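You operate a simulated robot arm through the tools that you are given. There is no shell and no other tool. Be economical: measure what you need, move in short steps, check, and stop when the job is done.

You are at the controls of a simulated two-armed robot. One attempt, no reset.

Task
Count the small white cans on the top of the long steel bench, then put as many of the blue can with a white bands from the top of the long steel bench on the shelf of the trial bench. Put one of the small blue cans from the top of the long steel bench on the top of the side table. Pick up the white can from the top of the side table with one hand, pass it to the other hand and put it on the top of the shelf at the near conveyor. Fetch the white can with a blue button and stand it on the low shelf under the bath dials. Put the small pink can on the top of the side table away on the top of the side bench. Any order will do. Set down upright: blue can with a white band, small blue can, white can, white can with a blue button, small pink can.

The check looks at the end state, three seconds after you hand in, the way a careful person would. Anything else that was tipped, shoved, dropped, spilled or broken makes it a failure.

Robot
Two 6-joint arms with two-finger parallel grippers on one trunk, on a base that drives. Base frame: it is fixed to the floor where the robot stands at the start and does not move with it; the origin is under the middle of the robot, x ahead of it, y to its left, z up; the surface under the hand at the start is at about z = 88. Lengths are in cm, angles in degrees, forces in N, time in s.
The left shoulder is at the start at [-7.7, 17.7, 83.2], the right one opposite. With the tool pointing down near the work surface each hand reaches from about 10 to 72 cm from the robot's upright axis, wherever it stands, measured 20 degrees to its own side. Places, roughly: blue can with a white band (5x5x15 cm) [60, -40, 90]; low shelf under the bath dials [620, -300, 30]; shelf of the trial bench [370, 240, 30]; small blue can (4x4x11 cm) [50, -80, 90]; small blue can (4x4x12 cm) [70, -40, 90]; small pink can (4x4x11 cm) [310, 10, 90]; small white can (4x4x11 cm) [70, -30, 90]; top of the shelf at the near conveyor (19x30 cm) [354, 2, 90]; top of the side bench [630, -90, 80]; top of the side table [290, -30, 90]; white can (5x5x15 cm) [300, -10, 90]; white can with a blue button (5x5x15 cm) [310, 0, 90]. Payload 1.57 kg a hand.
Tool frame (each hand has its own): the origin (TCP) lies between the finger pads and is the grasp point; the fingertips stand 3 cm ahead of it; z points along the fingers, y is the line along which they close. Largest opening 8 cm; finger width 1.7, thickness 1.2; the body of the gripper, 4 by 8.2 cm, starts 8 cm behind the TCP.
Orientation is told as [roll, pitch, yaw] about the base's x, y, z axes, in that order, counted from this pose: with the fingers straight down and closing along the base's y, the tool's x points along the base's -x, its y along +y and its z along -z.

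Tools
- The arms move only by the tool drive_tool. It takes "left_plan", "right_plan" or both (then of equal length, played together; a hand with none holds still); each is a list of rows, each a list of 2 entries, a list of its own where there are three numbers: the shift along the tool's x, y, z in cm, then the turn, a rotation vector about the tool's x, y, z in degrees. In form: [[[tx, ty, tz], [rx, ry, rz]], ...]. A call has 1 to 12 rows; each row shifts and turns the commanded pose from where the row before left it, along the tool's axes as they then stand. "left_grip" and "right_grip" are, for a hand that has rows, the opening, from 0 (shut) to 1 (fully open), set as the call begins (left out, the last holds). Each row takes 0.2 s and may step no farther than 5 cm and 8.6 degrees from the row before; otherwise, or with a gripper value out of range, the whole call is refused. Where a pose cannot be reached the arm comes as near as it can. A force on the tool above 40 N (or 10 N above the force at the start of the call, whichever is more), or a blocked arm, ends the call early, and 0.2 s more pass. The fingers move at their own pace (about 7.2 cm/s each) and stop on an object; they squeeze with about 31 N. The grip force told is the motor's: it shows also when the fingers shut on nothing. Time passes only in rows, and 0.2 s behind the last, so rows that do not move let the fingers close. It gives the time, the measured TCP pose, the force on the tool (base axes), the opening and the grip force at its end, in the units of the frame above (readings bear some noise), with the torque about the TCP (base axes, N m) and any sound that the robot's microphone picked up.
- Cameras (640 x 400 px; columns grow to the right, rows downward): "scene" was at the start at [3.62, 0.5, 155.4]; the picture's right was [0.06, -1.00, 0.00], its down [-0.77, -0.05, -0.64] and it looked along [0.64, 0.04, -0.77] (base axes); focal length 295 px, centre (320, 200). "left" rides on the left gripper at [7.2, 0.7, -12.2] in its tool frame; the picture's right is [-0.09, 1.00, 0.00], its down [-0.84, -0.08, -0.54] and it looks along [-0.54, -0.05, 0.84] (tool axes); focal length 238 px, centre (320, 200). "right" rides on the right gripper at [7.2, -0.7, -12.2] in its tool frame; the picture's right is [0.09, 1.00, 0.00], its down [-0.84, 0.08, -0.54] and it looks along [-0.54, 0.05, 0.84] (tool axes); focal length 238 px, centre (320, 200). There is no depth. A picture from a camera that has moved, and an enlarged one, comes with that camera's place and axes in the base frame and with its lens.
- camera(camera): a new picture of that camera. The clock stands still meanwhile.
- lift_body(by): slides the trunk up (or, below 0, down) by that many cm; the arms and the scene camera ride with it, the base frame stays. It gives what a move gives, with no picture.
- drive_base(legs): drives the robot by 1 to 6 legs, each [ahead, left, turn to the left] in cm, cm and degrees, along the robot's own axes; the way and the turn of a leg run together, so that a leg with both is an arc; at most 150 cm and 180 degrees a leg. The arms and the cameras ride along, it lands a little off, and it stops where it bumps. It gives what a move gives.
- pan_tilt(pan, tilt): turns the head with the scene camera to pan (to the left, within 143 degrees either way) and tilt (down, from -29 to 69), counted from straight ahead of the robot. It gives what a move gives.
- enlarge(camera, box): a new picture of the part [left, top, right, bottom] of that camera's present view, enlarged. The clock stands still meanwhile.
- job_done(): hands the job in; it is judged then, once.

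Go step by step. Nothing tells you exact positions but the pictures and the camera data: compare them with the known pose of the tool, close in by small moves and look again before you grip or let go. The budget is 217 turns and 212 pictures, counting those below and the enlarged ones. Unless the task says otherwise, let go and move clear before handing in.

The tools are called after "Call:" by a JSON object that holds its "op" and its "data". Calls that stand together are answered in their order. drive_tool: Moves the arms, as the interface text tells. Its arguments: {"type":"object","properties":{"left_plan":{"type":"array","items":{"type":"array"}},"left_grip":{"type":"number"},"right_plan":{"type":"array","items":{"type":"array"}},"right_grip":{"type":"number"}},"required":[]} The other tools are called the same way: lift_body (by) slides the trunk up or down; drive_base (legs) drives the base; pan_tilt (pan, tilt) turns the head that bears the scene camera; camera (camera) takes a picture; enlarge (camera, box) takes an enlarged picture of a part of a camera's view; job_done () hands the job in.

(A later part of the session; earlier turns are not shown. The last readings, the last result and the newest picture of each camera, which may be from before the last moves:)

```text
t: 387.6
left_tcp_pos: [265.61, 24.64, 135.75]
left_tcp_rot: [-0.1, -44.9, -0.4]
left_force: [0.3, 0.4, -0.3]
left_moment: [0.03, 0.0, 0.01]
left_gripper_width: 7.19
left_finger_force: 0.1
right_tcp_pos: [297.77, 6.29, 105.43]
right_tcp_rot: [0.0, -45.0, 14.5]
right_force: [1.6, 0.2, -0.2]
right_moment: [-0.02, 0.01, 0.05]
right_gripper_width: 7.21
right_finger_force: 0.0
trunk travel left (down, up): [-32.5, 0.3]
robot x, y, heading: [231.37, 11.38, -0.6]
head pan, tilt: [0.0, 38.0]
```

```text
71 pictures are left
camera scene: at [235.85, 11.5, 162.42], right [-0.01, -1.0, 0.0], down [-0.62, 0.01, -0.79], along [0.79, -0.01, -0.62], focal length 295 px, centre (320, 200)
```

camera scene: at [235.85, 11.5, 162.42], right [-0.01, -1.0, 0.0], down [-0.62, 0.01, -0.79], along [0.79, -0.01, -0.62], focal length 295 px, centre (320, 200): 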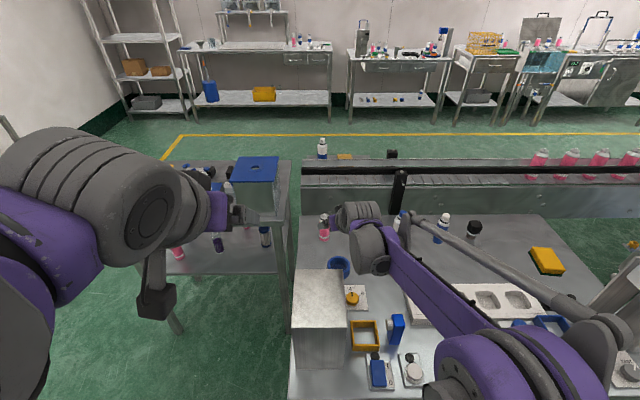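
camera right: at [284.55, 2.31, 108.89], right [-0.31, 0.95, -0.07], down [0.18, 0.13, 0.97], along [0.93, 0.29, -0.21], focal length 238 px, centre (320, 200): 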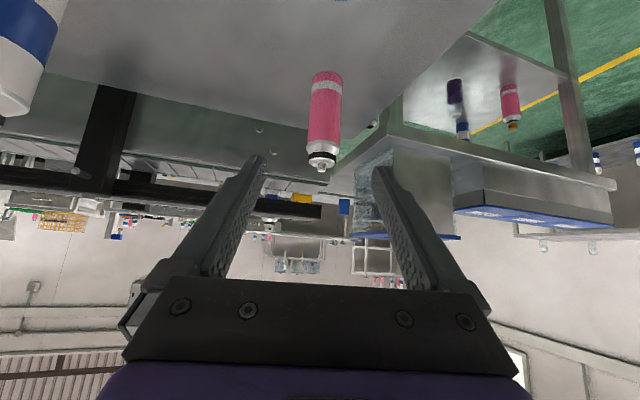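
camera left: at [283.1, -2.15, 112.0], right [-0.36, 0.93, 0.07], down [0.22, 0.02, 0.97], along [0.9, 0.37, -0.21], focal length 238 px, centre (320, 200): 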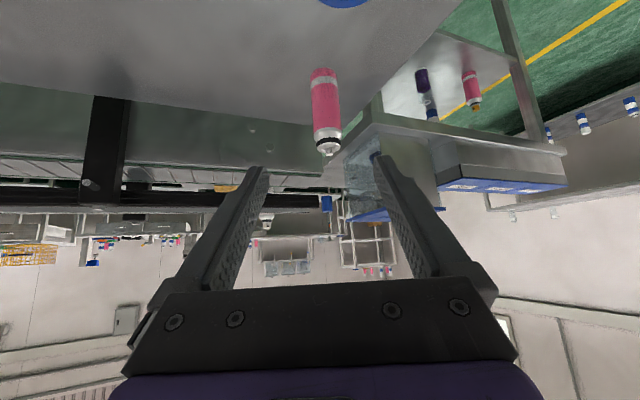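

Call:
{"op": "drive_tool", "data": {"right_plan": [[[-0.04, 0.13, 4.33], [0, 0, 0]], [[-0.04, 0.13, 4.33], [0, 0, 0]], [[-0.04, 0.13, 3.8], [0, 0, 0]]]}}

Call:
{"op": "camera", "data": {"camera": "right"}}

Call:
{"op": "enlarge", "data": {"camera": "scene", "box": [280, 180, 460, 300]}}

```text
t: 388.4
left_tcp_pos: [265.52, 24.58, 135.72]
left_tcp_rot: [-0.1, -44.9, -0.5]
left_force: [0.3, 1.2, 0.3]
left_moment: [0.03, 0.01, 0.01]
left_gripper_width: 7.21
left_finger_force: 0.2
right_tcp_pos: [306.04, 9.03, 96.53]
right_tcp_rot: [0.0, -45.0, 14.5]
right_force: [-0.2, 0.5, -0.5]
right_moment: [0.0, 0.02, 0.01]
right_gripper_width: 7.22
right_finger_force: 0.1
trunk travel left (down, up): [-32.5, 0.3]
robot x, y, heading: [231.06, 11.66, -0.8]
head pan, tilt: [0.0, 38.0]
```

```text
70 pictures are left
camera right: at [292.92, 4.84, 100.07], right [-0.31, 0.95, -0.07], down [0.18, 0.13, 0.97], along [0.93, 0.29, -0.21], focal length 238 px, centre (320, 200)
```

right: 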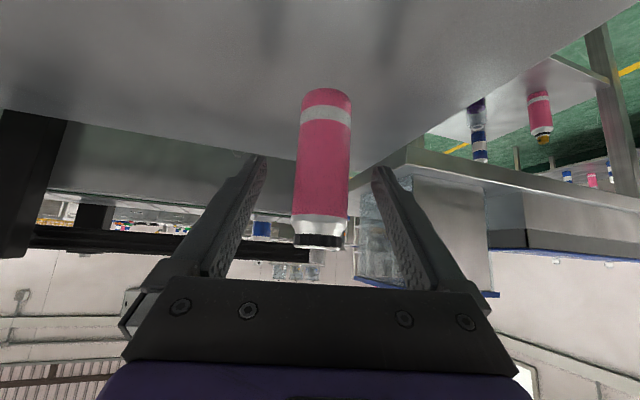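

```text
3.33 times, centred on (370, 240) of scene
camera zoom: at [235.72, 11.47, 162.41], right [-0.01, -1.0, 0.0], down [-0.62, 0.01, -0.79], along [0.79, -0.01, -0.62], focal length 984 px, centre (153, 67)
```

zoom: 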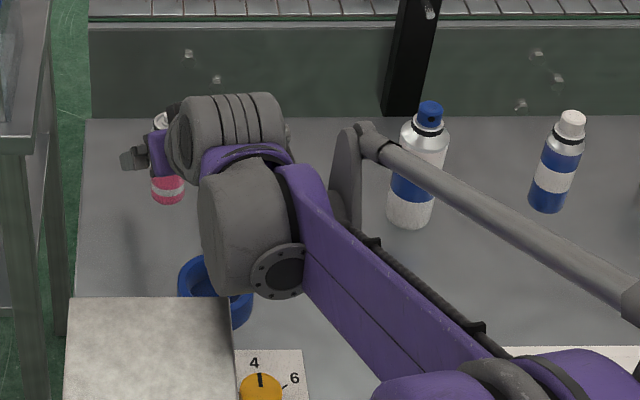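

Pink can is centered. Grip and lift straight up.

Call:
{"op": "drive_tool", "data": {"right_plan": [[[0, 0, 0], [0, 0, 0]], [[0, 0, 0], [0, 0, 0]], [[0, 0, 0], [0, 0, 0]], [[0, 0, 0], [0, 0, 0]]], "right_grip": 0}}

Call:
{"op": "drive_tool", "data": {"right_plan": [[[-2.1, 0, -2.1], [0, 0, 0]], [[-3, 0, -3], [0, 0, 0]], [[-3, 0, -3], [0, 0, 0]], [[-3, 0, -3], [0, 0, 0]], [[-3, 0, -3], [0, 0, 0]], [[2, 0, -4], [0, 0, 0]], [[2, 0, -4], [0, 0, 0]], [[2, 0, -4], [0, 0, 0]], [[2, 0, -4], [0, 0, 0]], [[2, 0, -4], [0, 0, 0]], [[2, 0, -4], [0, 0, 0]]]}}

Call:
{"op": "camera", "data": {"camera": "scene"}}

Call:
{"op": "camera", "data": {"camera": "right"}}

```text
t: 389.4
left_tcp_pos: [265.67, 24.71, 135.81]
left_tcp_rot: [0.1, -45.0, -0.5]
left_force: [0.1, -0.1, -0.9]
left_moment: [0.01, 0.01, -0.02]
left_gripper_width: 7.18
left_finger_force: 0.0
right_tcp_pos: [305.96, 9.09, 96.69]
right_tcp_rot: [-0.1, -45.0, 14.5]
right_force: [-0.1, -0.4, -0.1]
right_moment: [-0.03, -0.02, 0.0]
right_gripper_width: 3.36
right_finger_force: 30.7
trunk travel left (down, up): [-32.5, 0.3]
robot x, y, heading: [231.33, 11.49, -0.4]
head pan, tilt: [0.0, 38.0]
```

```text
t: 391.8
left_tcp_pos: [265.4, 24.53, 135.81]
left_tcp_rot: [0.0, -45.0, -0.5]
left_force: [-0.2, -0.6, 0.9]
left_moment: [-0.06, -0.04, 0.01]
left_gripper_width: 7.19
left_finger_force: 0.1
right_tcp_pos: [280.89, 3.02, 125.31]
right_tcp_rot: [-0.1, -45.1, 14.5]
right_force: [-0.8, 0.4, -0.9]
right_moment: [-0.03, 0.02, -0.01]
right_gripper_width: 3.38
right_finger_force: 31.2
trunk travel left (down, up): [-32.5, 0.3]
robot x, y, heading: [231.25, 11.25, -0.6]
head pan, tilt: [0.0, 38.0]
```

```text
68 pictures are left
camera scene: at [235.45, 11.43, 162.42], right [-0.01, -1.0, 0.0], down [-0.61, 0.01, -0.79], along [0.79, -0.01, -0.61], focal length 295 px, centre (320, 200)
```

scene: 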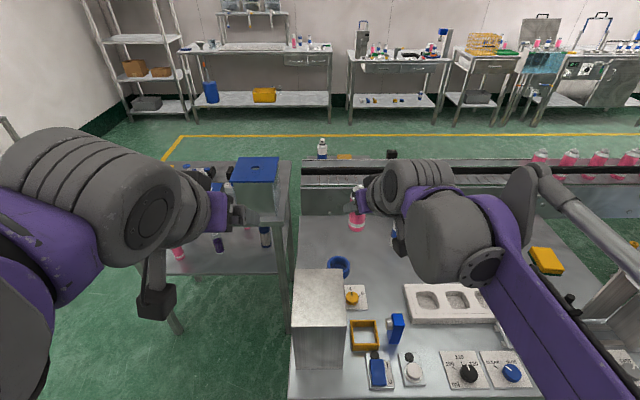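

```text
67 pictures are left
camera right: at [267.76, -1.22, 128.78], right [-0.31, 0.95, -0.07], down [0.18, 0.13, 0.98], along [0.93, 0.29, -0.21], focal length 238 px, centre (320, 200)
```

right: 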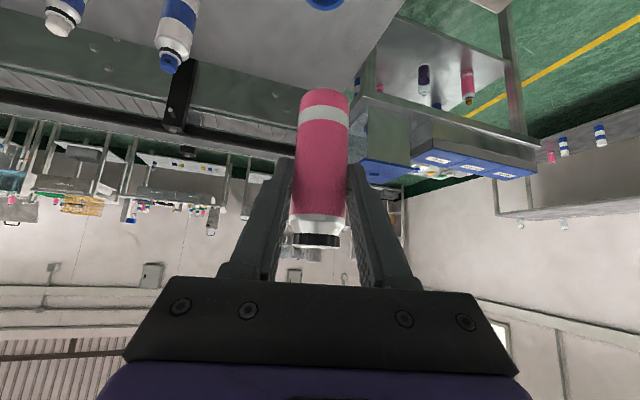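

Pink held. Now reposition to pick the button can with the left hand.

Call:
{"op": "drive_tool", "data": {"left_plan": [[[0, 0, 0], [0, -7.5, 0]], [[0, 0, 0], [0, -7.5, 0]], [[0, 0, 0], [0, 0, 0]], [[0, 0, 0], [0, 0, 0]], [[0, 0, 0], [0, 0, 0]], [[0, 0, 0], [0, 0, 0]]], "left_grip": 1, "right_plan": [[[2.83, 0, -2.83], [0, 0, 0]], [[2.83, 0, -2.83], [0, 0, 0]], [[2.83, 0, -2.83], [0, 0, 0]], [[2.83, 0, -2.83], [0, 0, 0]], [[0, 0, 0], [5.1, 0, 5.1]], [[0, 0, 0], [5.1, 0, 5.1]]]}}

Call:
{"op": "drive_base", "data": {"legs": [[0, -43, 0.6]]}}

Call:
{"op": "lift_body", "data": {"by": -5}}

Call:
{"op": "camera", "data": {"camera": "scene"}}

Call:
{"op": "camera", "data": {"camera": "left"}}

```text
t: 393.2
left_tcp_pos: [265.55, 24.61, 135.76]
left_tcp_rot: [-0.1, -59.9, -0.5]
left_force: [0.2, 0.5, 0.6]
left_moment: [-0.04, 0.04, 0.0]
left_gripper_width: 8.01
left_finger_force: 0.2
right_tcp_pos: [265.78, -1.28, 125.09]
right_tcp_rot: [-0.2, -45.1, 0.0]
right_force: [0.2, -0.3, -0.6]
right_moment: [0.02, 0.05, 0.01]
right_gripper_width: 3.35
right_finger_force: 31.0
trunk travel left (down, up): [-32.5, 0.3]
robot x, y, heading: [231.25, 11.23, -0.2]
head pan, tilt: [0.0, 38.0]
```

```text
t: 397.5
left_tcp_pos: [265.08, -17.24, 135.8]
left_tcp_rot: [0.0, -59.8, -0.3]
left_force: [0.2, -0.7, -0.7]
left_moment: [0.0, -0.01, 0.04]
left_gripper_width: 8.01
left_finger_force: 0.0
right_tcp_pos: [265.38, -43.09, 125.13]
right_tcp_rot: [0.0, -45.0, 0.3]
right_force: [0.4, 1.0, -1.2]
right_moment: [0.0, 0.0, 0.02]
right_gripper_width: 3.35
right_finger_force: 31.1
trunk travel left (down, up): [-32.5, 0.3]
robot x, y, heading: [231.0, -30.96, -0.4]
head pan, tilt: [0.0, 38.0]
```

```text
t: 398.4
left_tcp_pos: [265.41, -17.21, 130.75]
left_tcp_rot: [0.0, -59.9, -0.4]
left_force: [-0.4, -0.3, 0.2]
left_moment: [0.0, 0.01, -0.03]
left_gripper_width: 7.99
left_finger_force: 0.0
right_tcp_pos: [265.54, -43.12, 120.14]
right_tcp_rot: [0.0, -45.0, 0.2]
right_force: [0.0, 0.7, -0.8]
right_moment: [-0.01, 0.02, 0.02]
right_gripper_width: 3.36
right_finger_force: 31.0
trunk travel left (down, up): [-27.5, 5.3]
robot x, y, heading: [230.92, -30.58, -0.4]
head pan, tilt: [0.0, 38.0]
```

```text
66 pictures are left
camera scene: at [235.71, -30.53, 157.12], right [-0.01, -1.0, 0.0], down [-0.62, 0.0, -0.79], along [0.79, 0.0, -0.62], focal length 295 px, centre (320, 200)
```

scene: 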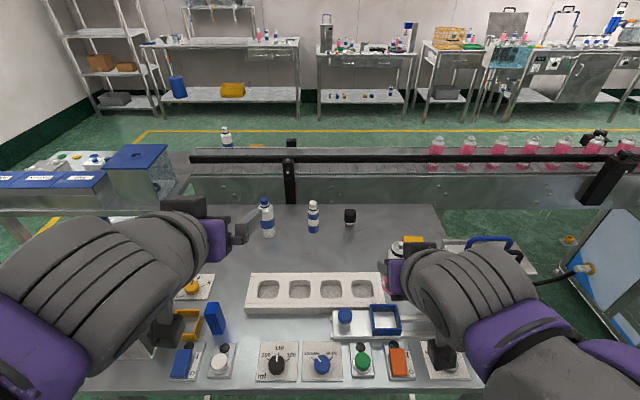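

```text
65 pictures are left
camera left: at [251.2, -16.61, 130.77], right [0.05, 1.0, 0.08], down [-0.05, -0.08, 1.0], along [1.0, -0.06, 0.05], focal length 238 px, centre (320, 200)
```

left: 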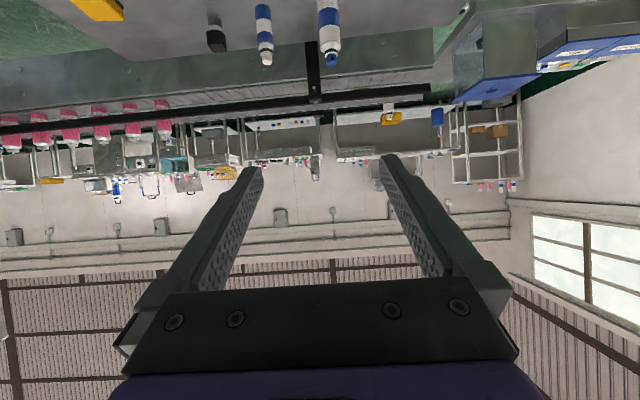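

Call:
{"op": "drive_tool", "data": {"left_plan": [[[1.3, 0.34, 4.27], [0, 0, 0]], [[1.3, 0.34, 4.27], [0, 0, 0]], [[1.3, 0.34, 4.27], [0, 0, 0]], [[1.3, 0.34, 4.27], [0, 0, 0]], [[1.3, 0.34, 4.27], [0, 0, 0]], [[1.3, 0.34, 4.27], [0, 0, 0]], [[1.3, 0.34, 4.27], [0, 0, 0]], [[1.3, 0.34, 4.27], [0, 0, 0]]]}}

Call:
{"op": "camera", "data": {"camera": "left"}}

Call:
{"op": "camera", "data": {"camera": "scene"}}

```text
t: 400.2
left_tcp_pos: [289.57, -15.0, 103.93]
left_tcp_rot: [0.0, -59.8, -0.2]
left_force: [0.9, 0.0, 0.5]
left_moment: [0.02, 0.02, 0.01]
left_gripper_width: 8.0
left_finger_force: 0.0
right_tcp_pos: [265.62, -43.16, 120.16]
right_tcp_rot: [-0.1, -45.0, 0.1]
right_force: [0.5, -0.2, -0.8]
right_moment: [-0.01, 0.03, -0.03]
right_gripper_width: 3.37
right_finger_force: 31.1
trunk travel left (down, up): [-27.5, 5.3]
robot x, y, heading: [230.61, -30.4, -0.3]
head pan, tilt: [0.0, 38.0]
```

```text
64 pictures are left
camera left: at [275.42, -14.33, 104.08], right [0.05, 1.0, 0.08], down [-0.05, -0.08, 1.0], along [1.0, -0.06, 0.05], focal length 238 px, centre (320, 200)
```

left: 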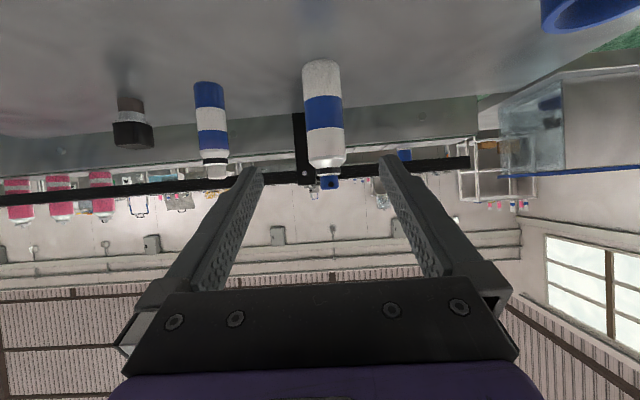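

```text
63 pictures are left
camera scene: at [235.74, -30.51, 157.12], right [-0.01, -1.0, 0.0], down [-0.62, 0.0, -0.79], along [0.79, 0.0, -0.62], focal length 295 px, centre (320, 200)
```

scene: 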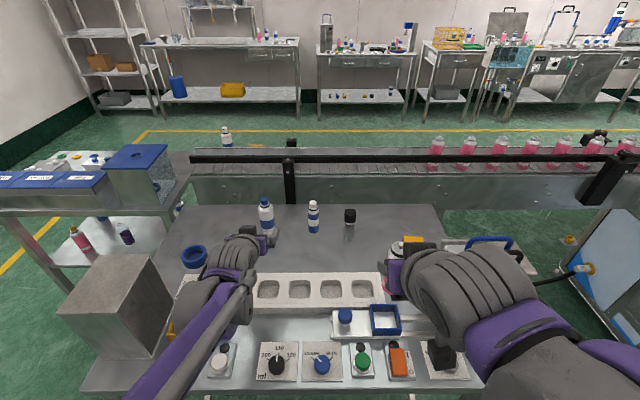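

Call:
{"op": "drive_tool", "data": {"left_plan": [[[-0.17, 0.1, 3.65], [0, 0, 0]], [[-0.17, 0.1, 3.65], [0, 0, 0]], [[-0.17, 0.1, 3.65], [0, 0, 0]], [[-0.17, 0.1, 3.65], [0, 0, 0]]]}}

Call:
{"op": "camera", "data": {"camera": "left"}}

```text
t: 401.2
left_tcp_pos: [302.4, -14.34, 97.69]
left_tcp_rot: [0.0, -59.8, -0.3]
left_force: [-0.1, -0.1, -0.1]
left_moment: [0.02, -0.05, 0.0]
left_gripper_width: 7.99
left_finger_force: 0.0
right_tcp_pos: [265.53, -43.12, 120.01]
right_tcp_rot: [-0.1, -45.0, 0.2]
right_force: [-0.7, 0.4, -0.2]
right_moment: [-0.01, 0.02, -0.01]
right_gripper_width: 3.36
right_finger_force: 30.4
trunk travel left (down, up): [-27.5, 5.3]
robot x, y, heading: [230.71, -30.78, -0.4]
head pan, tilt: [0.0, 38.0]
```

```text
62 pictures are left
camera left: at [288.41, -13.65, 97.71], right [0.05, 1.0, 0.08], down [-0.05, -0.08, 1.0], along [1.0, -0.06, 0.05], focal length 238 px, centre (320, 200)
```

left: 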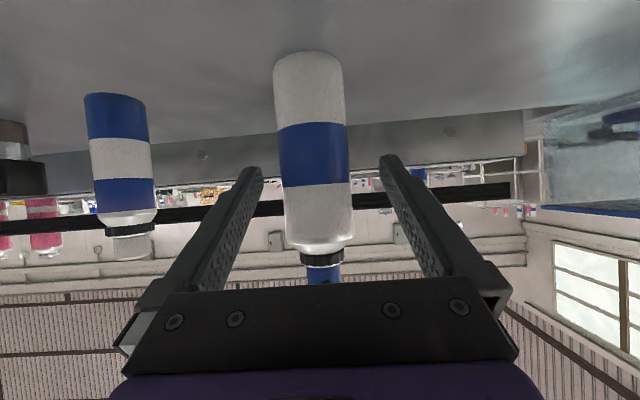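

Centered at the right depth. Grip, lift and pull back.

Call:
{"op": "drive_tool", "data": {"left_plan": [[[0, 0, 0], [0, 0, 0]], [[0, 0, 0], [0, 0, 0]], [[0, 0, 0], [0, 0, 0]], [[0, 0, 0], [0, 0, 0]]], "left_grip": 0}}

Call:
{"op": "drive_tool", "data": {"left_plan": [[[-3.46, 0, -2], [0, 0, 0]], [[-3.46, 0, -2], [0, 0, 0]], [[-3.46, 0, -2], [0, 0, 0]], [[-3.46, 0, -2], [0, 0, 0]], [[-3.46, 0, -2], [0, 0, 0]], [[1, 0, -4.2], [0, 0, 0]], [[2, 0, -4], [0, 0, 0]], [[2, 0, -4], [0, 0, 0]], [[2, 0, -4], [0, 0, 0]], [[2, 0, -4], [0, 0, 0]], [[2, 0, -4], [0, 0, 0]], [[2, 0, -4], [0, 0, 0]]]}}

Call:
{"op": "camera", "data": {"camera": "scene"}}

Call:
{"op": "camera", "data": {"camera": "left"}}

```text
t: 402.2
left_tcp_pos: [302.37, -14.3, 97.88]
left_tcp_rot: [0.0, -59.9, -0.3]
left_force: [0.1, 0.6, -0.1]
left_moment: [0.0, -0.02, -0.04]
left_gripper_width: 4.35
left_finger_force: 30.7
right_tcp_pos: [265.4, -43.13, 120.07]
right_tcp_rot: [0.0, -45.0, 0.2]
right_force: [0.3, -0.2, -1.0]
right_moment: [-0.03, 0.02, 0.0]
right_gripper_width: 3.38
right_finger_force: 31.7
trunk travel left (down, up): [-27.5, 5.3]
robot x, y, heading: [231.15, -30.64, -0.4]
head pan, tilt: [0.0, 38.0]
```

```text
t: 404.8
left_tcp_pos: [271.42, -14.27, 121.1]
left_tcp_rot: [0.1, -60.0, -0.4]
left_force: [-0.2, -0.7, -1.3]
left_moment: [0.03, 0.05, 0.0]
left_gripper_width: 4.34
left_finger_force: 30.6
right_tcp_pos: [265.27, -43.1, 120.22]
right_tcp_rot: [0.0, -45.0, 0.2]
right_force: [-0.2, 0.0, -0.5]
right_moment: [-0.01, -0.03, -0.01]
right_gripper_width: 3.34
right_finger_force: 30.6
trunk travel left (down, up): [-27.5, 5.3]
robot x, y, heading: [231.07, -30.53, -0.3]
head pan, tilt: [0.0, 38.0]
```

```text
61 pictures are left
camera scene: at [235.39, -30.51, 157.12], right [-0.01, -1.0, 0.0], down [-0.61, 0.0, -0.79], along [0.79, 0.0, -0.61], focal length 295 px, centre (320, 200)
```

scene: 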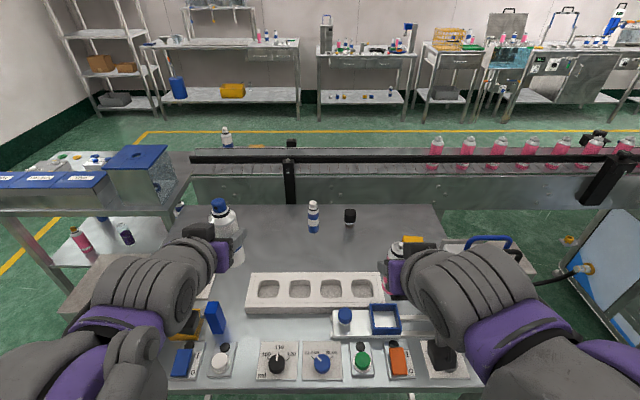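

```text
60 pictures are left
camera left: at [257.29, -13.59, 121.14], right [0.05, 1.0, 0.08], down [-0.05, -0.08, 1.0], along [1.0, -0.06, 0.05], focal length 238 px, centre (320, 200)
```

left: 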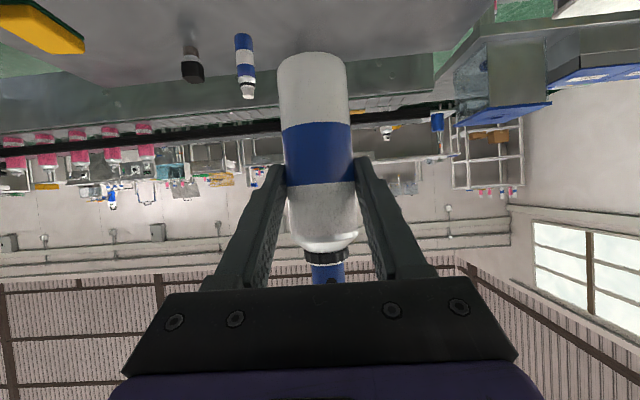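

Both cans in hand; small blue remains on the table. Driving round to the side bench.

Call:
{"op": "drive_base", "data": {"legs": [[-36, 0, 0.3], [0, 120, 0], [0, 50, 0], [150, 0, 0], [150, 0, 0]]}}

Call:
{"op": "pan_tilt", "data": {"pan": -35, "tilt": 22}}

Call:
{"op": "camera", "data": {"camera": "scene"}}

```text
t: 435.9
left_tcp_pos: [537.47, 156.17, 121.16]
left_tcp_rot: [0.0, -59.9, 1.1]
left_force: [0.5, -0.1, -1.7]
left_moment: [0.02, 0.03, 0.01]
left_gripper_width: 4.34
left_finger_force: 31.2
right_tcp_pos: [532.0, 126.98, 120.11]
right_tcp_rot: [0.0, -45.0, 1.6]
right_force: [0.2, -0.2, -1.4]
right_moment: [-0.01, 0.02, 0.01]
right_gripper_width: 3.33
right_finger_force: 30.7
trunk travel left (down, up): [-27.5, 5.3]
robot x, y, heading: [497.4, 138.91, 1.2]
head pan, tilt: [0.0, 38.0]
```

```text
t: 436.9
left_tcp_pos: [537.56, 156.15, 121.22]
left_tcp_rot: [-0.1, -60.0, 1.1]
left_force: [0.3, -0.5, -2.0]
left_moment: [0.0, 0.04, 0.0]
left_gripper_width: 4.35
left_finger_force: 31.3
right_tcp_pos: [532.07, 127.08, 120.12]
right_tcp_rot: [0.0, -44.9, 1.6]
right_force: [-0.4, -0.7, -1.8]
right_moment: [-0.06, 0.02, 0.04]
right_gripper_width: 3.32
right_finger_force: 31.0
trunk travel left (down, up): [-27.5, 5.3]
robot x, y, heading: [497.15, 138.74, 1.0]
head pan, tilt: [-35.0, 22.0]
```

```text
59 pictures are left
camera scene: at [500.9, 133.6, 159.64], right [-0.56, -0.83, 0.0], down [-0.31, 0.21, -0.93], along [0.77, -0.52, -0.38], focal length 295 px, centre (320, 200)
```

scene: 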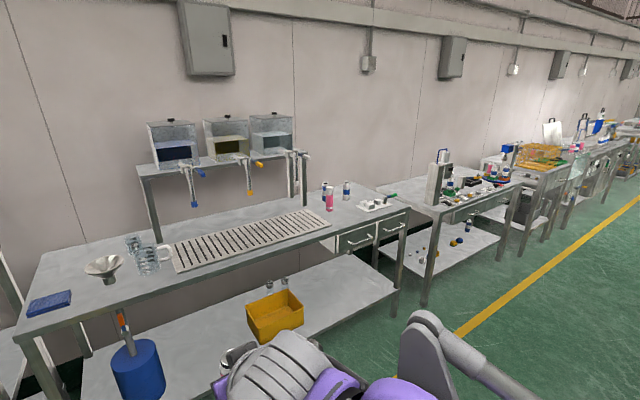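

Call:
{"op": "drive_base", "data": {"legs": [[0, -110, -1.2], [0, -108, 0]]}}

Call:
{"op": "pan_tilt", "data": {"pan": 0, "tilt": 25}}

Call:
{"op": "camera", "data": {"camera": "scene"}}

```text
t: 456.3
left_tcp_pos: [532.23, -66.34, 121.17]
left_tcp_rot: [0.1, -59.9, -4.3]
left_force: [0.5, -0.4, -2.3]
left_moment: [0.02, 0.02, 0.02]
left_gripper_width: 4.34
left_finger_force: 31.3
right_tcp_pos: [524.12, -94.83, 120.05]
right_tcp_rot: [0.0, -45.0, -3.9]
right_force: [-0.1, -0.6, -0.7]
right_moment: [0.01, -0.01, 0.02]
right_gripper_width: 3.35
right_finger_force: 31.2
trunk travel left (down, up): [-27.5, 5.3]
robot x, y, heading: [490.71, -79.87, -4.3]
head pan, tilt: [-35.0, 22.0]
```

```text
t: 457.3
left_tcp_pos: [532.22, -66.54, 121.12]
left_tcp_rot: [0.0, -59.9, -4.3]
left_force: [-0.7, 0.2, -1.9]
left_moment: [0.02, 0.06, -0.02]
left_gripper_width: 4.35
left_finger_force: 30.9
right_tcp_pos: [524.13, -94.92, 120.09]
right_tcp_rot: [0.0, -45.1, -3.8]
right_force: [0.1, 0.4, -1.4]
right_moment: [-0.01, 0.01, 0.01]
right_gripper_width: 3.33
right_finger_force: 31.2
trunk travel left (down, up): [-27.5, 5.3]
robot x, y, heading: [490.32, -79.64, -4.5]
head pan, tilt: [0.0, 25.0]
```

```text
58 pictures are left
camera scene: at [495.65, -80.23, 159.16], right [-0.08, -1.0, 0.0], down [-0.42, 0.03, -0.91], along [0.9, -0.07, -0.42], focal length 295 px, centre (320, 200)
```

scene: 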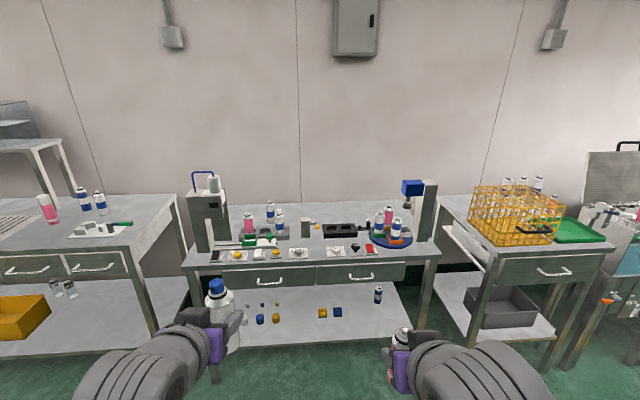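

Call:
{"op": "enlarge", "data": {"camera": "scene", "box": [180, 165, 450, 295]}}

Call:
{"op": "drive_base", "data": {"legs": [[28, 0, 4.3]]}}

Call:
{"op": "pan_tilt", "data": {"pan": 0, "tilt": 38}}

Call:
{"op": "camera", "data": {"camera": "scene"}}

```text
2.37 times, centred on (315, 230) of scene
camera zoom: at [495.65, -80.23, 159.16], right [-0.08, -1.0, 0.0], down [-0.42, 0.03, -0.91], along [0.9, -0.07, -0.42], focal length 699 px, centre (332, 129)
```

zoom: 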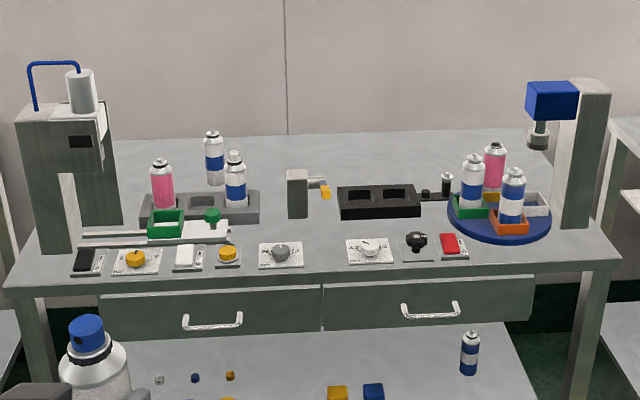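

```text
t: 459.3
left_tcp_pos: [560.13, -64.53, 121.08]
left_tcp_rot: [-0.1, -59.9, 0.0]
left_force: [0.9, 0.2, -1.8]
left_moment: [-0.02, 0.04, -0.02]
left_gripper_width: 4.35
left_finger_force: 30.6
right_tcp_pos: [554.19, -93.41, 120.08]
right_tcp_rot: [0.1, -45.0, 0.5]
right_force: [0.4, 0.5, -1.5]
right_moment: [0.02, 0.0, 0.01]
right_gripper_width: 3.36
right_finger_force: 30.9
trunk travel left (down, up): [-27.5, 5.3]
robot x, y, heading: [519.75, -81.03, 0.0]
head pan, tilt: [0.0, 25.0]
```

```text
t: 460.0
left_tcp_pos: [560.12, -64.56, 121.08]
left_tcp_rot: [0.0, -59.9, 0.0]
left_force: [-0.9, -0.7, -1.9]
left_moment: [-0.01, 0.04, 0.0]
left_gripper_width: 4.33
left_finger_force: 31.3
right_tcp_pos: [554.23, -93.48, 120.05]
right_tcp_rot: [0.1, -45.1, 0.5]
right_force: [0.1, 0.3, -0.2]
right_moment: [0.01, 0.04, 0.01]
right_gripper_width: 3.34
right_finger_force: 31.0
trunk travel left (down, up): [-27.5, 5.3]
robot x, y, heading: [519.7, -80.61, -0.2]
head pan, tilt: [0.0, 38.0]
```

```text
56 pictures are left
camera scene: at [524.2, -80.97, 157.13], right [0.0, -1.0, 0.0], down [-0.62, 0.0, -0.79], along [0.79, 0.0, -0.62], focal length 295 px, centre (320, 200)
```

scene: 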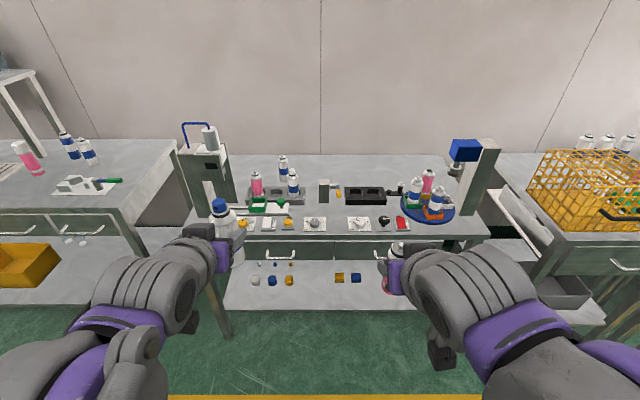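

Call:
{"op": "enlarge", "data": {"camera": "scene", "box": [260, 150, 440, 260]}}

```text
3.56 times, centred on (350, 205) of scene
camera zoom: at [524.2, -80.97, 157.13], right [0.0, -1.0, 0.0], down [-0.62, 0.0, -0.79], along [0.79, 0.0, -0.62], focal length 1049 px, centre (213, 182)
```

zoom: 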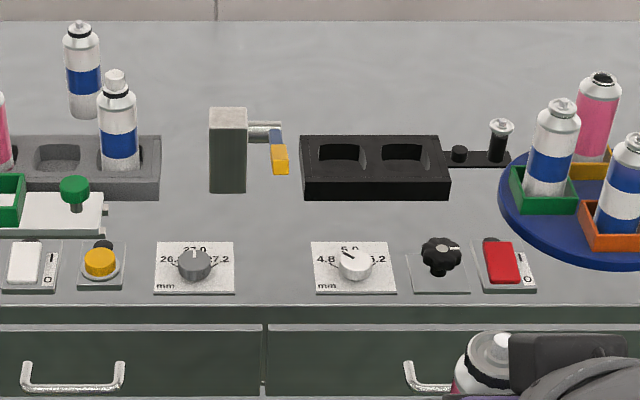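

There's a free gap between two dials, around (614,-87.6). Drive in and bring the right hand over it.

Call:
{"op": "drive_base", "data": {"legs": [[34, 0, 0]]}}

Call:
{"op": "camera", "data": {"camera": "scene"}}

```text
t: 462.3
left_tcp_pos: [594.37, -65.23, 121.08]
left_tcp_rot: [0.0, -59.9, -0.8]
left_force: [-0.6, 0.4, -1.9]
left_moment: [-0.01, 0.05, 0.01]
left_gripper_width: 4.33
left_finger_force: 30.9
right_tcp_pos: [588.12, -94.03, 120.18]
right_tcp_rot: [0.0, -45.0, -0.2]
right_force: [0.7, -1.0, -1.1]
right_moment: [0.03, 0.04, -0.04]
right_gripper_width: 3.32
right_finger_force: 30.9
trunk travel left (down, up): [-27.5, 5.3]
robot x, y, heading: [553.3, -81.36, -0.7]
head pan, tilt: [0.0, 38.0]
```

```text
54 pictures are left
camera scene: at [558.25, -81.26, 157.12], right [-0.01, -1.0, 0.0], down [-0.62, 0.01, -0.79], along [0.79, -0.01, -0.62], focal length 295 px, centre (320, 200)
```

scene: 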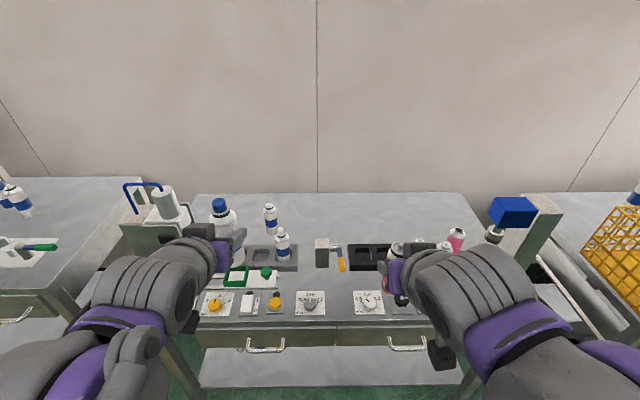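

Call:
{"op": "drive_tool", "data": {"right_plan": [[[0, 0.79, 4.47], [0, 0, 0]], [[0, 0.79, 4.47], [0, 0, 0]], [[0, 0.79, 4.47], [0, 0, 0]], [[0, 0.79, 4.47], [0, 0, 0]], [[0, 0.79, 4.47], [0, 0, 0]], [[0, 0.79, 4.47], [0, 0, 0]], [[0, 0.79, 4.47], [0, 0, 0]], [[0, 0.79, 4.47], [0, 0, 0]]]}}

Call:
{"op": "camera", "data": {"camera": "right"}}

Call:
{"op": "camera", "data": {"camera": "scene"}}

```text
t: 464.1
left_tcp_pos: [594.5, -65.18, 121.18]
left_tcp_rot: [0.0, -60.0, -0.7]
left_force: [0.3, 0.3, -1.2]
left_moment: [-0.03, 0.01, 0.02]
left_gripper_width: 4.37
left_finger_force: 31.1
right_tcp_pos: [613.06, -87.64, 94.81]
right_tcp_rot: [0.0, -45.2, -0.2]
right_force: [2.6, 0.1, 4.8]
right_moment: [0.0, -0.22, 0.03]
right_gripper_width: 3.37
right_finger_force: 30.7
trunk travel left (down, up): [-27.5, 5.3]
robot x, y, heading: [553.73, -81.32, -0.4]
head pan, tilt: [0.0, 38.0]
```

```text
53 pictures are left
camera right: at [599.36, -88.31, 98.27], right [-0.06, 1.0, -0.07], down [0.21, 0.08, 0.98], along [0.98, 0.05, -0.21], focal length 238 px, centre (320, 200)
```

right: 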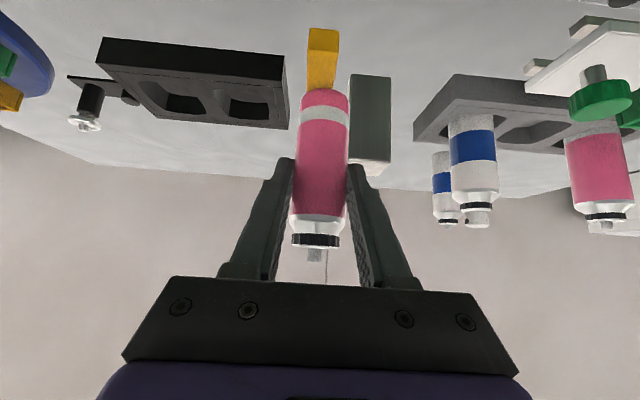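

```text
52 pictures are left
camera scene: at [558.31, -81.23, 157.13], right [-0.01, -1.0, 0.0], down [-0.62, 0.01, -0.79], along [0.79, -0.01, -0.62], focal length 295 px, centre (320, 200)
```

scene: 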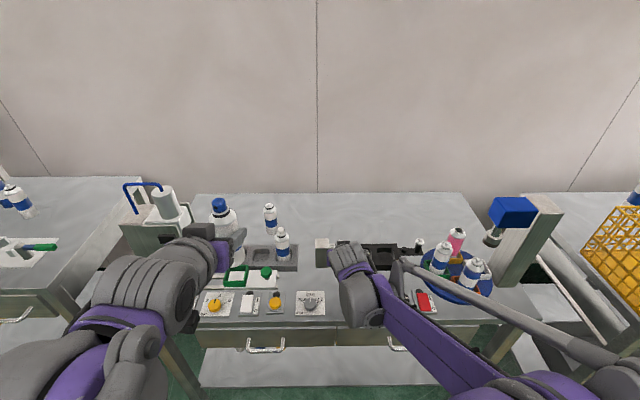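

There is contact earlier than expected: the bench top is nearer z≈87.5, so the hand is too far forward. Lift and pull back at once.

Call:
{"op": "drive_tool", "data": {"right_plan": [[[-2.1, 0, -2.1], [0, 0, 0]], [[-1.4, 0, -1.4], [0, 0, 0]], [[2.1, 0, -2.1], [0, 0, 0]], [[1.8, 0, -1.8], [0, 0, 0]]]}}

Call:
{"op": "camera", "data": {"camera": "right"}}

Call:
{"op": "enlarge", "data": {"camera": "scene", "box": [260, 210, 440, 330]}}

```text
t: 465.1
left_tcp_pos: [594.22, -65.23, 121.17]
left_tcp_rot: [0.0, -60.0, -0.8]
left_force: [-0.2, -0.4, -2.0]
left_moment: [0.02, 0.03, 0.02]
left_gripper_width: 4.39
left_finger_force: 31.1
right_tcp_pos: [607.77, -87.79, 100.02]
right_tcp_rot: [-0.1, -45.0, -0.1]
right_force: [-0.1, 0.7, -0.6]
right_moment: [0.02, 0.02, -0.01]
right_gripper_width: 3.36
right_finger_force: 31.4
trunk travel left (down, up): [-27.5, 5.3]
robot x, y, heading: [553.35, -81.15, -0.8]
head pan, tilt: [0.0, 38.0]
```

```text
51 pictures are left
camera right: at [593.94, -88.45, 103.58], right [-0.06, 1.0, -0.07], down [0.21, 0.08, 0.98], along [0.98, 0.05, -0.21], focal length 238 px, centre (320, 200)
```

right: 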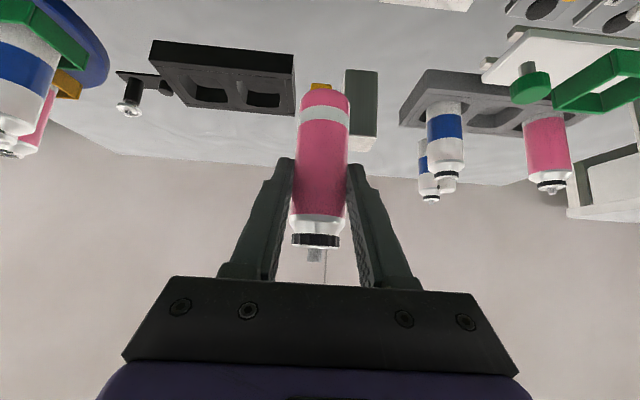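

```text
3.33 times, centred on (350, 270) of scene
camera zoom: at [558.17, -81.26, 157.12], right [-0.01, -1.0, 0.0], down [-0.62, 0.01, -0.79], along [0.79, -0.01, -0.62], focal length 984 px, centre (220, -33)
```

zoom: 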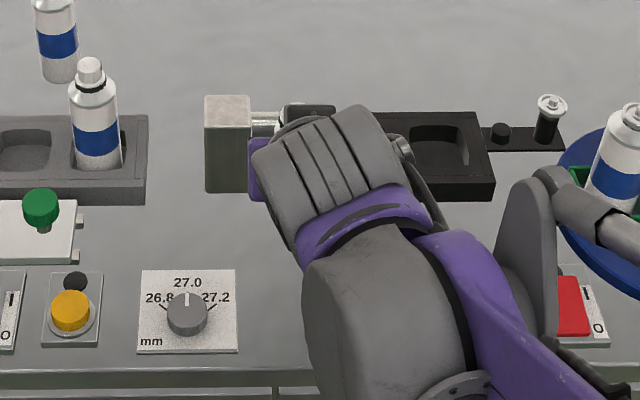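

Call:
{"op": "drive_tool", "data": {"right_plan": [[[1.98, 0.9, -1.98], [0, 0, 0]], [[2.1, 0, 2.1], [0, 0, 0]], [[0.7, 0, 0.7], [0, 0, 0]]]}}

Call:
{"op": "camera", "data": {"camera": "right"}}

Call:
{"op": "enlarge", "data": {"camera": "scene", "box": [260, 210, 440, 330]}}

```text
t: 465.9
left_tcp_pos: [594.4, -65.21, 121.22]
left_tcp_rot: [-0.1, -59.9, -0.7]
left_force: [-0.1, -0.6, -1.1]
left_moment: [0.0, -0.01, -0.01]
left_gripper_width: 4.35
left_finger_force: 31.1
right_tcp_pos: [604.94, -87.01, 96.02]
right_tcp_rot: [0.1, -45.0, -0.2]
right_force: [-0.7, 0.0, -0.1]
right_moment: [0.02, 0.05, 0.02]
right_gripper_width: 3.36
right_finger_force: 31.0
trunk travel left (down, up): [-27.5, 5.3]
robot x, y, heading: [553.81, -81.33, -0.8]
head pan, tilt: [0.0, 38.0]
```

```text
49 pictures are left
camera right: at [591.1, -87.59, 99.54], right [-0.06, 1.0, -0.07], down [0.21, 0.08, 0.98], along [0.98, 0.05, -0.21], focal length 238 px, centre (320, 200)
```

right: 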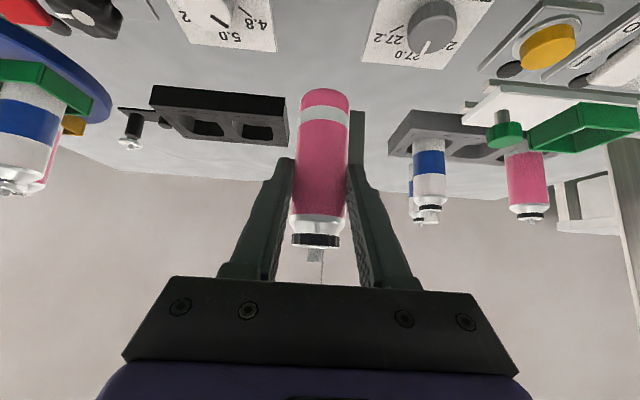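

```text
3.33 times, centred on (350, 270) of scene
camera zoom: at [558.22, -81.25, 157.12], right [-0.01, -1.0, 0.0], down [-0.62, 0.01, -0.79], along [0.79, -0.01, -0.62], focal length 984 px, centre (220, -33)
```

zoom: 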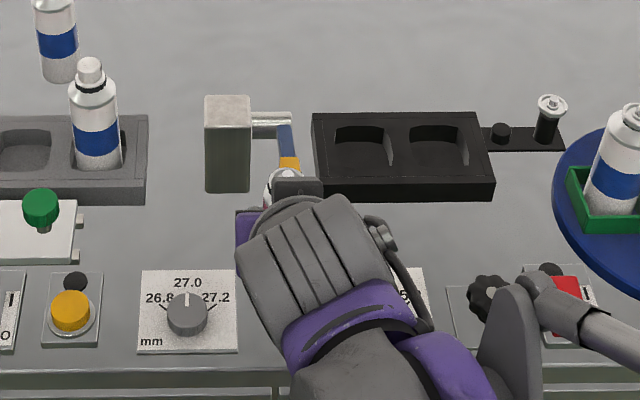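

The lever and neighbours look unmoved. Descend gently.

Call:
{"op": "drive_tool", "data": {"right_plan": [[[0.25, 0, 0.25], [0, 0, 0]], [[0.25, 0, 0.25], [0, 0, 0]]]}}

```text
t: 466.5
left_tcp_pos: [594.47, -65.26, 121.07]
left_tcp_rot: [0.0, -59.9, -0.7]
left_force: [-0.1, 0.0, -1.5]
left_moment: [-0.02, 0.0, 0.03]
left_gripper_width: 4.35
left_finger_force: 30.7
right_tcp_pos: [604.94, -86.75, 95.25]
right_tcp_rot: [0.0, -45.0, -0.2]
right_force: [-0.4, 0.5, -0.8]
right_moment: [0.03, 0.05, 0.03]
right_gripper_width: 3.32
right_finger_force: 30.9
trunk travel left (down, up): [-27.5, 5.3]
robot x, y, heading: [553.77, -81.38, -0.8]
head pan, tilt: [0.0, 38.0]
```

Call:
{"op": "drive_tool", "data": {"right_plan": [[[0.18, 0, 0.18], [0, 0, 0]], [[0.18, 0, 0.18], [0, 0, 0]]]}}

```text
t: 467.1
left_tcp_pos: [594.37, -65.15, 121.12]
left_tcp_rot: [0.0, -60.0, -0.7]
left_force: [1.5, 0.3, -2.3]
left_moment: [0.03, 0.03, 0.02]
left_gripper_width: 4.35
left_finger_force: 31.3
right_tcp_pos: [604.99, -86.77, 94.6]
right_tcp_rot: [0.0, -45.0, -0.2]
right_force: [0.6, 0.3, -0.9]
right_moment: [-0.01, 0.04, -0.01]
right_gripper_width: 3.35
right_finger_force: 31.0
trunk travel left (down, up): [-27.5, 5.3]
robot x, y, heading: [553.96, -81.14, -0.6]
head pan, tilt: [0.0, 38.0]
```

Cross-checking both cameras on a dial corner gives the bench top at z≈80.4, so my first spot was right and that reading was just motion. Move forward again to x≈614 and lower slowly.

Call:
{"op": "drive_tool", "data": {"right_plan": [[[-2.2, -0.2, 2.2], [0, 0, 0]], [[-2.2, -0.2, 2.2], [0, 0, 0]], [[-2.0, -0.1, 2.0], [0, 0, 0]], [[1.4, 0, 1.4], [0, 0, 0]], [[1.4, 0, 1.4], [0, 0, 0]], [[0, 0, 0], [0, 0, 0]]]}}

Call:
{"op": "camera", "data": {"camera": "right"}}

Call:
{"op": "enlarge", "data": {"camera": "scene", "box": [260, 210, 440, 330]}}

```text
t: 467.6
left_tcp_pos: [594.26, -65.26, 121.14]
left_tcp_rot: [0.0, -60.0, -0.6]
left_force: [0.0, -0.4, -1.2]
left_moment: [0.0, 0.02, -0.01]
left_gripper_width: 4.34
left_finger_force: 30.6
right_tcp_pos: [609.28, -87.16, 94.52]
right_tcp_rot: [0.1, -44.0, -0.5]
right_force: [-29.4, 1.7, 10.6]
right_moment: [-0.14, 0.76, -0.32]
right_gripper_width: 3.37
right_finger_force: 31.0
trunk travel left (down, up): [-27.5, 5.3]
robot x, y, heading: [553.67, -81.43, -0.8]
head pan, tilt: [0.0, 38.0]
stopped in row 2 (right hand): the force on the tool passed its limit at 87 N (the readings are from after the stop); the commanded pose is now the measured one
```

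```text
47 pictures are left
camera right: at [595.62, -87.75, 98.36], right [-0.06, 1.0, -0.06], down [0.22, 0.07, 0.97], along [0.97, 0.04, -0.23], focal length 238 px, centre (320, 200)
```

right: 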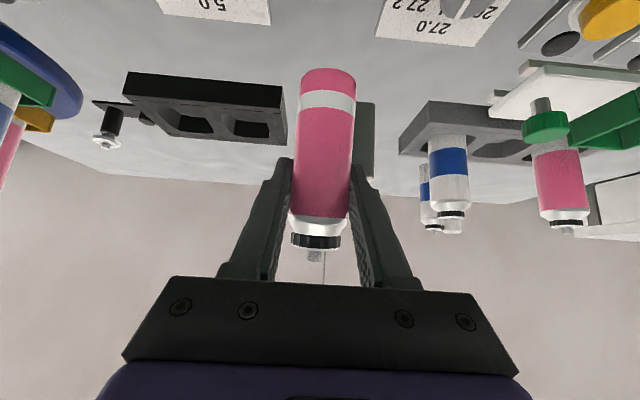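

```text
3.33 times, centred on (350, 270) of scene
camera zoom: at [558.02, -81.25, 157.13], right [-0.01, -1.0, 0.0], down [-0.61, 0.01, -0.79], along [0.79, -0.01, -0.61], focal length 984 px, centre (220, -33)
```

zoom: 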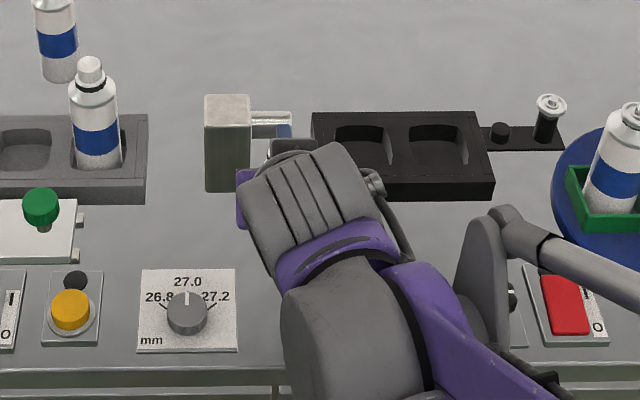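

The can bumped the lever on the block, which sticks out toward me. Back off straight away and inspect.

Call:
{"op": "drive_tool", "data": {"right_plan": [[[2, 0, -2], [0, 0, 0]], [[2.1, 0, -2.1], [0, 0, 0]], [[-1.5, 0, -1.5], [0, 0, 0]], [[2.1, 0, -2.1], [0, 0, 0]], [[2.1, 0, -2.1], [0, 0, 0]], [[2.1, -2, -2.1], [0, 0, 0]], [[0, -4, 0], [0, 0, 0]]]}}

Call:
{"op": "camera", "data": {"camera": "right"}}

Call:
{"op": "enlarge", "data": {"camera": "scene", "box": [260, 210, 440, 330]}}

```text
t: 469.2
left_tcp_pos: [594.39, -65.28, 121.09]
left_tcp_rot: [0.0, -59.9, -0.7]
left_force: [-0.3, 0.1, -2.5]
left_moment: [-0.01, 0.06, 0.0]
left_gripper_width: 4.33
left_finger_force: 31.3
right_tcp_pos: [594.94, -93.1, 96.98]
right_tcp_rot: [0.1, -44.3, -0.3]
right_force: [-0.1, 0.1, -2.0]
right_moment: [0.01, 0.01, 0.01]
right_gripper_width: 3.38
right_finger_force: 30.5
trunk travel left (down, up): [-27.5, 5.3]
robot x, y, heading: [553.63, -81.15, -0.8]
head pan, tilt: [0.0, 38.0]
```

```text
45 pictures are left
camera right: at [581.2, -93.8, 100.71], right [-0.06, 1.0, -0.06], down [0.22, 0.08, 0.97], along [0.97, 0.05, -0.22], focal length 238 px, centre (320, 200)
```

right: 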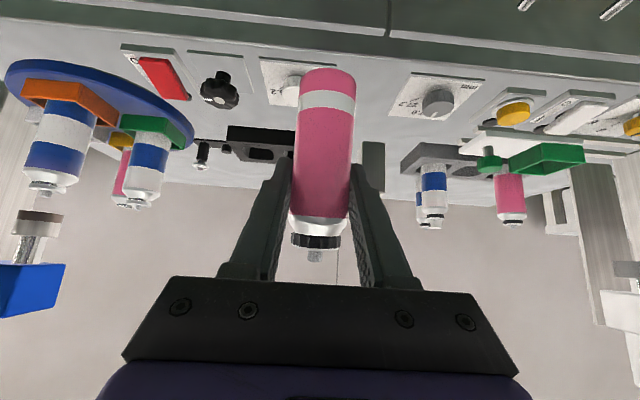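

```text
3.33 times, centred on (350, 270) of scene
camera zoom: at [558.23, -81.31, 157.12], right [-0.01, -1.0, 0.0], down [-0.62, 0.01, -0.79], along [0.79, -0.01, -0.62], focal length 984 px, centre (220, -33)
```

zoom: 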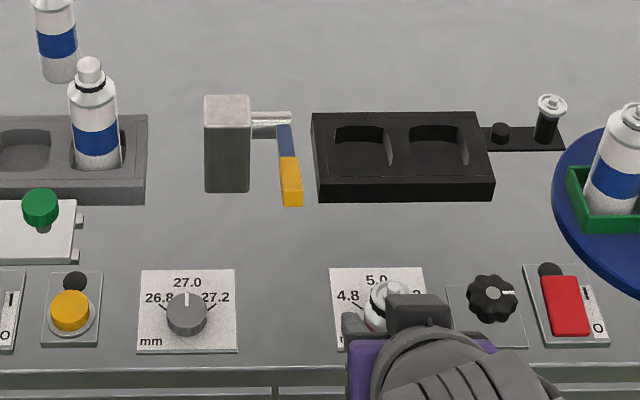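

The lever is back exactly where it was, so no harm. The pink can has tilted about 12° in the grip, so I rotate the hand to make it upright, and choose another free spot behind the left dial at ≈(614.5,-77), clear of the lever.

Call:
{"op": "drive_tool", "data": {"right_plan": [[[0, 0, 0], [0, -6, 0]], [[0, 0, 0], [0, -6, 0]], [[0, 4.03, 0], [0, 0, 0]], [[0, 4.03, 0], [0, 0, 0]], [[0, 4.03, 0], [0, 0, 0]], [[0, 4.03, 0], [0, 0, 0]], [[0, 0, 0], [0, 0, 0]]]}}

Call:
{"op": "camera", "data": {"camera": "right"}}

Call:
{"op": "camera", "data": {"camera": "scene"}}

```text
t: 470.9
left_tcp_pos: [594.41, -65.24, 121.16]
left_tcp_rot: [-0.1, -59.9, -0.8]
left_force: [0.8, 0.6, -1.6]
left_moment: [-0.02, 0.03, 0.0]
left_gripper_width: 4.34
left_finger_force: 31.0
right_tcp_pos: [595.03, -76.95, 96.86]
right_tcp_rot: [0.1, -56.4, -0.4]
right_force: [-0.7, -0.6, 0.0]
right_moment: [0.03, -0.02, 0.01]
right_gripper_width: 3.38
right_finger_force: 30.8
trunk travel left (down, up): [-27.5, 5.3]
robot x, y, heading: [553.67, -81.02, -0.8]
head pan, tilt: [0.0, 38.0]
```

```text
43 pictures are left
camera right: at [580.95, -77.73, 97.76], right [-0.05, 1.0, -0.08], down [0.01, 0.08, 1.0], along [1.0, 0.04, -0.02], focal length 238 px, centre (320, 200)
```

right: 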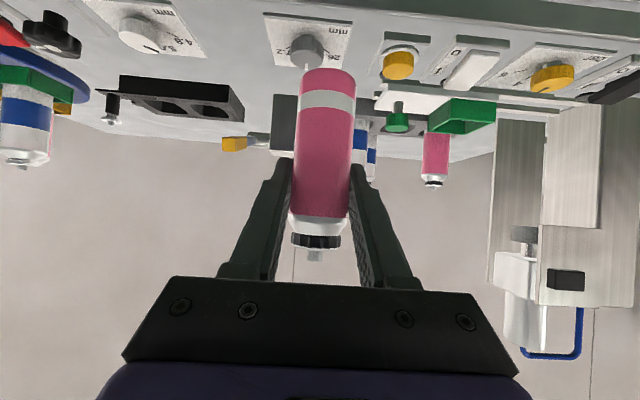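

```text
42 pictures are left
camera scene: at [558.19, -81.32, 157.12], right [-0.01, -1.0, 0.0], down [-0.62, 0.01, -0.79], along [0.79, -0.01, -0.62], focal length 295 px, centre (320, 200)
```

scene: 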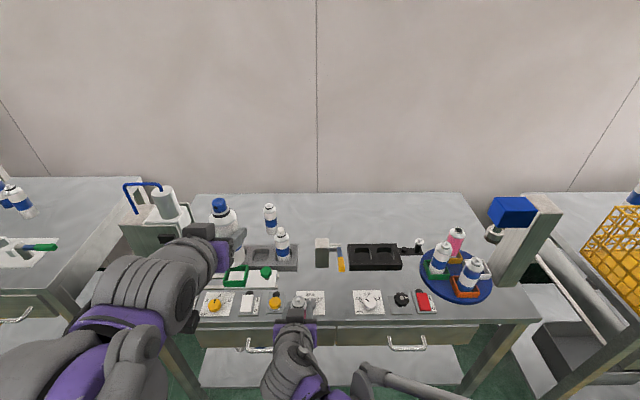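

The can now looks upright. Move forward to above the new spot.

Call:
{"op": "drive_tool", "data": {"right_plan": [[[-2.19, 0, 3.25], [0, 0, 0]], [[-2.19, 0, 3.25], [0, 0, 0]], [[-2.19, 0, 3.25], [0, 0, 0]], [[-2.19, 0, 3.25], [0, 0, 0]], [[-2.1, 0, 3.1], [0, 0, 0]], [[0, 0, 0], [0, 0, 0]]]}}

Call:
{"op": "camera", "data": {"camera": "right"}}

Call:
{"op": "enlarge", "data": {"camera": "scene", "box": [230, 210, 410, 330]}}

```text
t: 472.2
left_tcp_pos: [594.3, -65.22, 121.03]
left_tcp_rot: [0.1, -59.9, -0.6]
left_force: [-0.2, -0.3, -1.9]
left_moment: [-0.02, 0.06, -0.01]
left_gripper_width: 4.34
left_finger_force: 31.2
right_tcp_pos: [614.61, -76.78, 97.07]
right_tcp_rot: [0.1, -56.3, -0.4]
right_force: [0.6, -0.1, -0.7]
right_moment: [-0.02, 0.0, -0.02]
right_gripper_width: 3.39
right_finger_force: 31.3
trunk travel left (down, up): [-27.5, 5.3]
robot x, y, heading: [553.8, -81.44, -0.6]
head pan, tilt: [0.0, 38.0]
```

```text
41 pictures are left
camera right: at [600.4, -77.59, 97.93], right [-0.05, 1.0, -0.08], down [0.01, 0.08, 1.0], along [1.0, 0.05, -0.02], focal length 238 px, centre (320, 200)
```

right: 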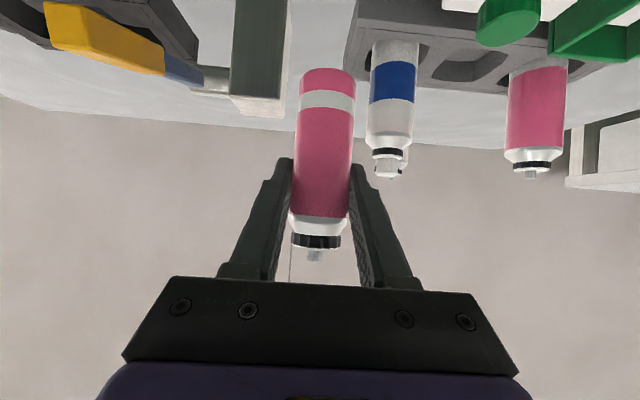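

```text
3.33 times, centred on (320, 270) of scene
camera zoom: at [558.14, -81.26, 157.12], right [-0.01, -1.0, 0.0], down [-0.62, 0.01, -0.79], along [0.79, -0.01, -0.62], focal length 984 px, centre (320, -33)
```

zoom: 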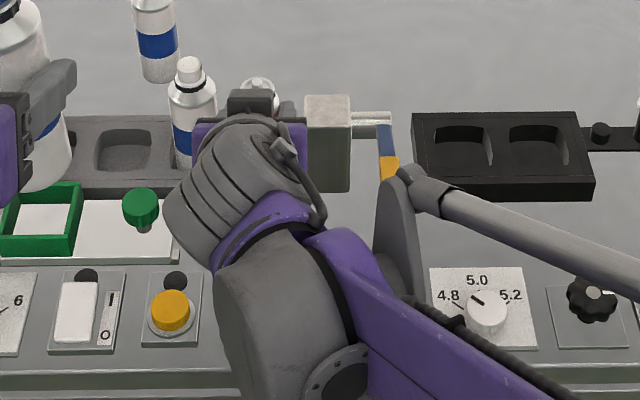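

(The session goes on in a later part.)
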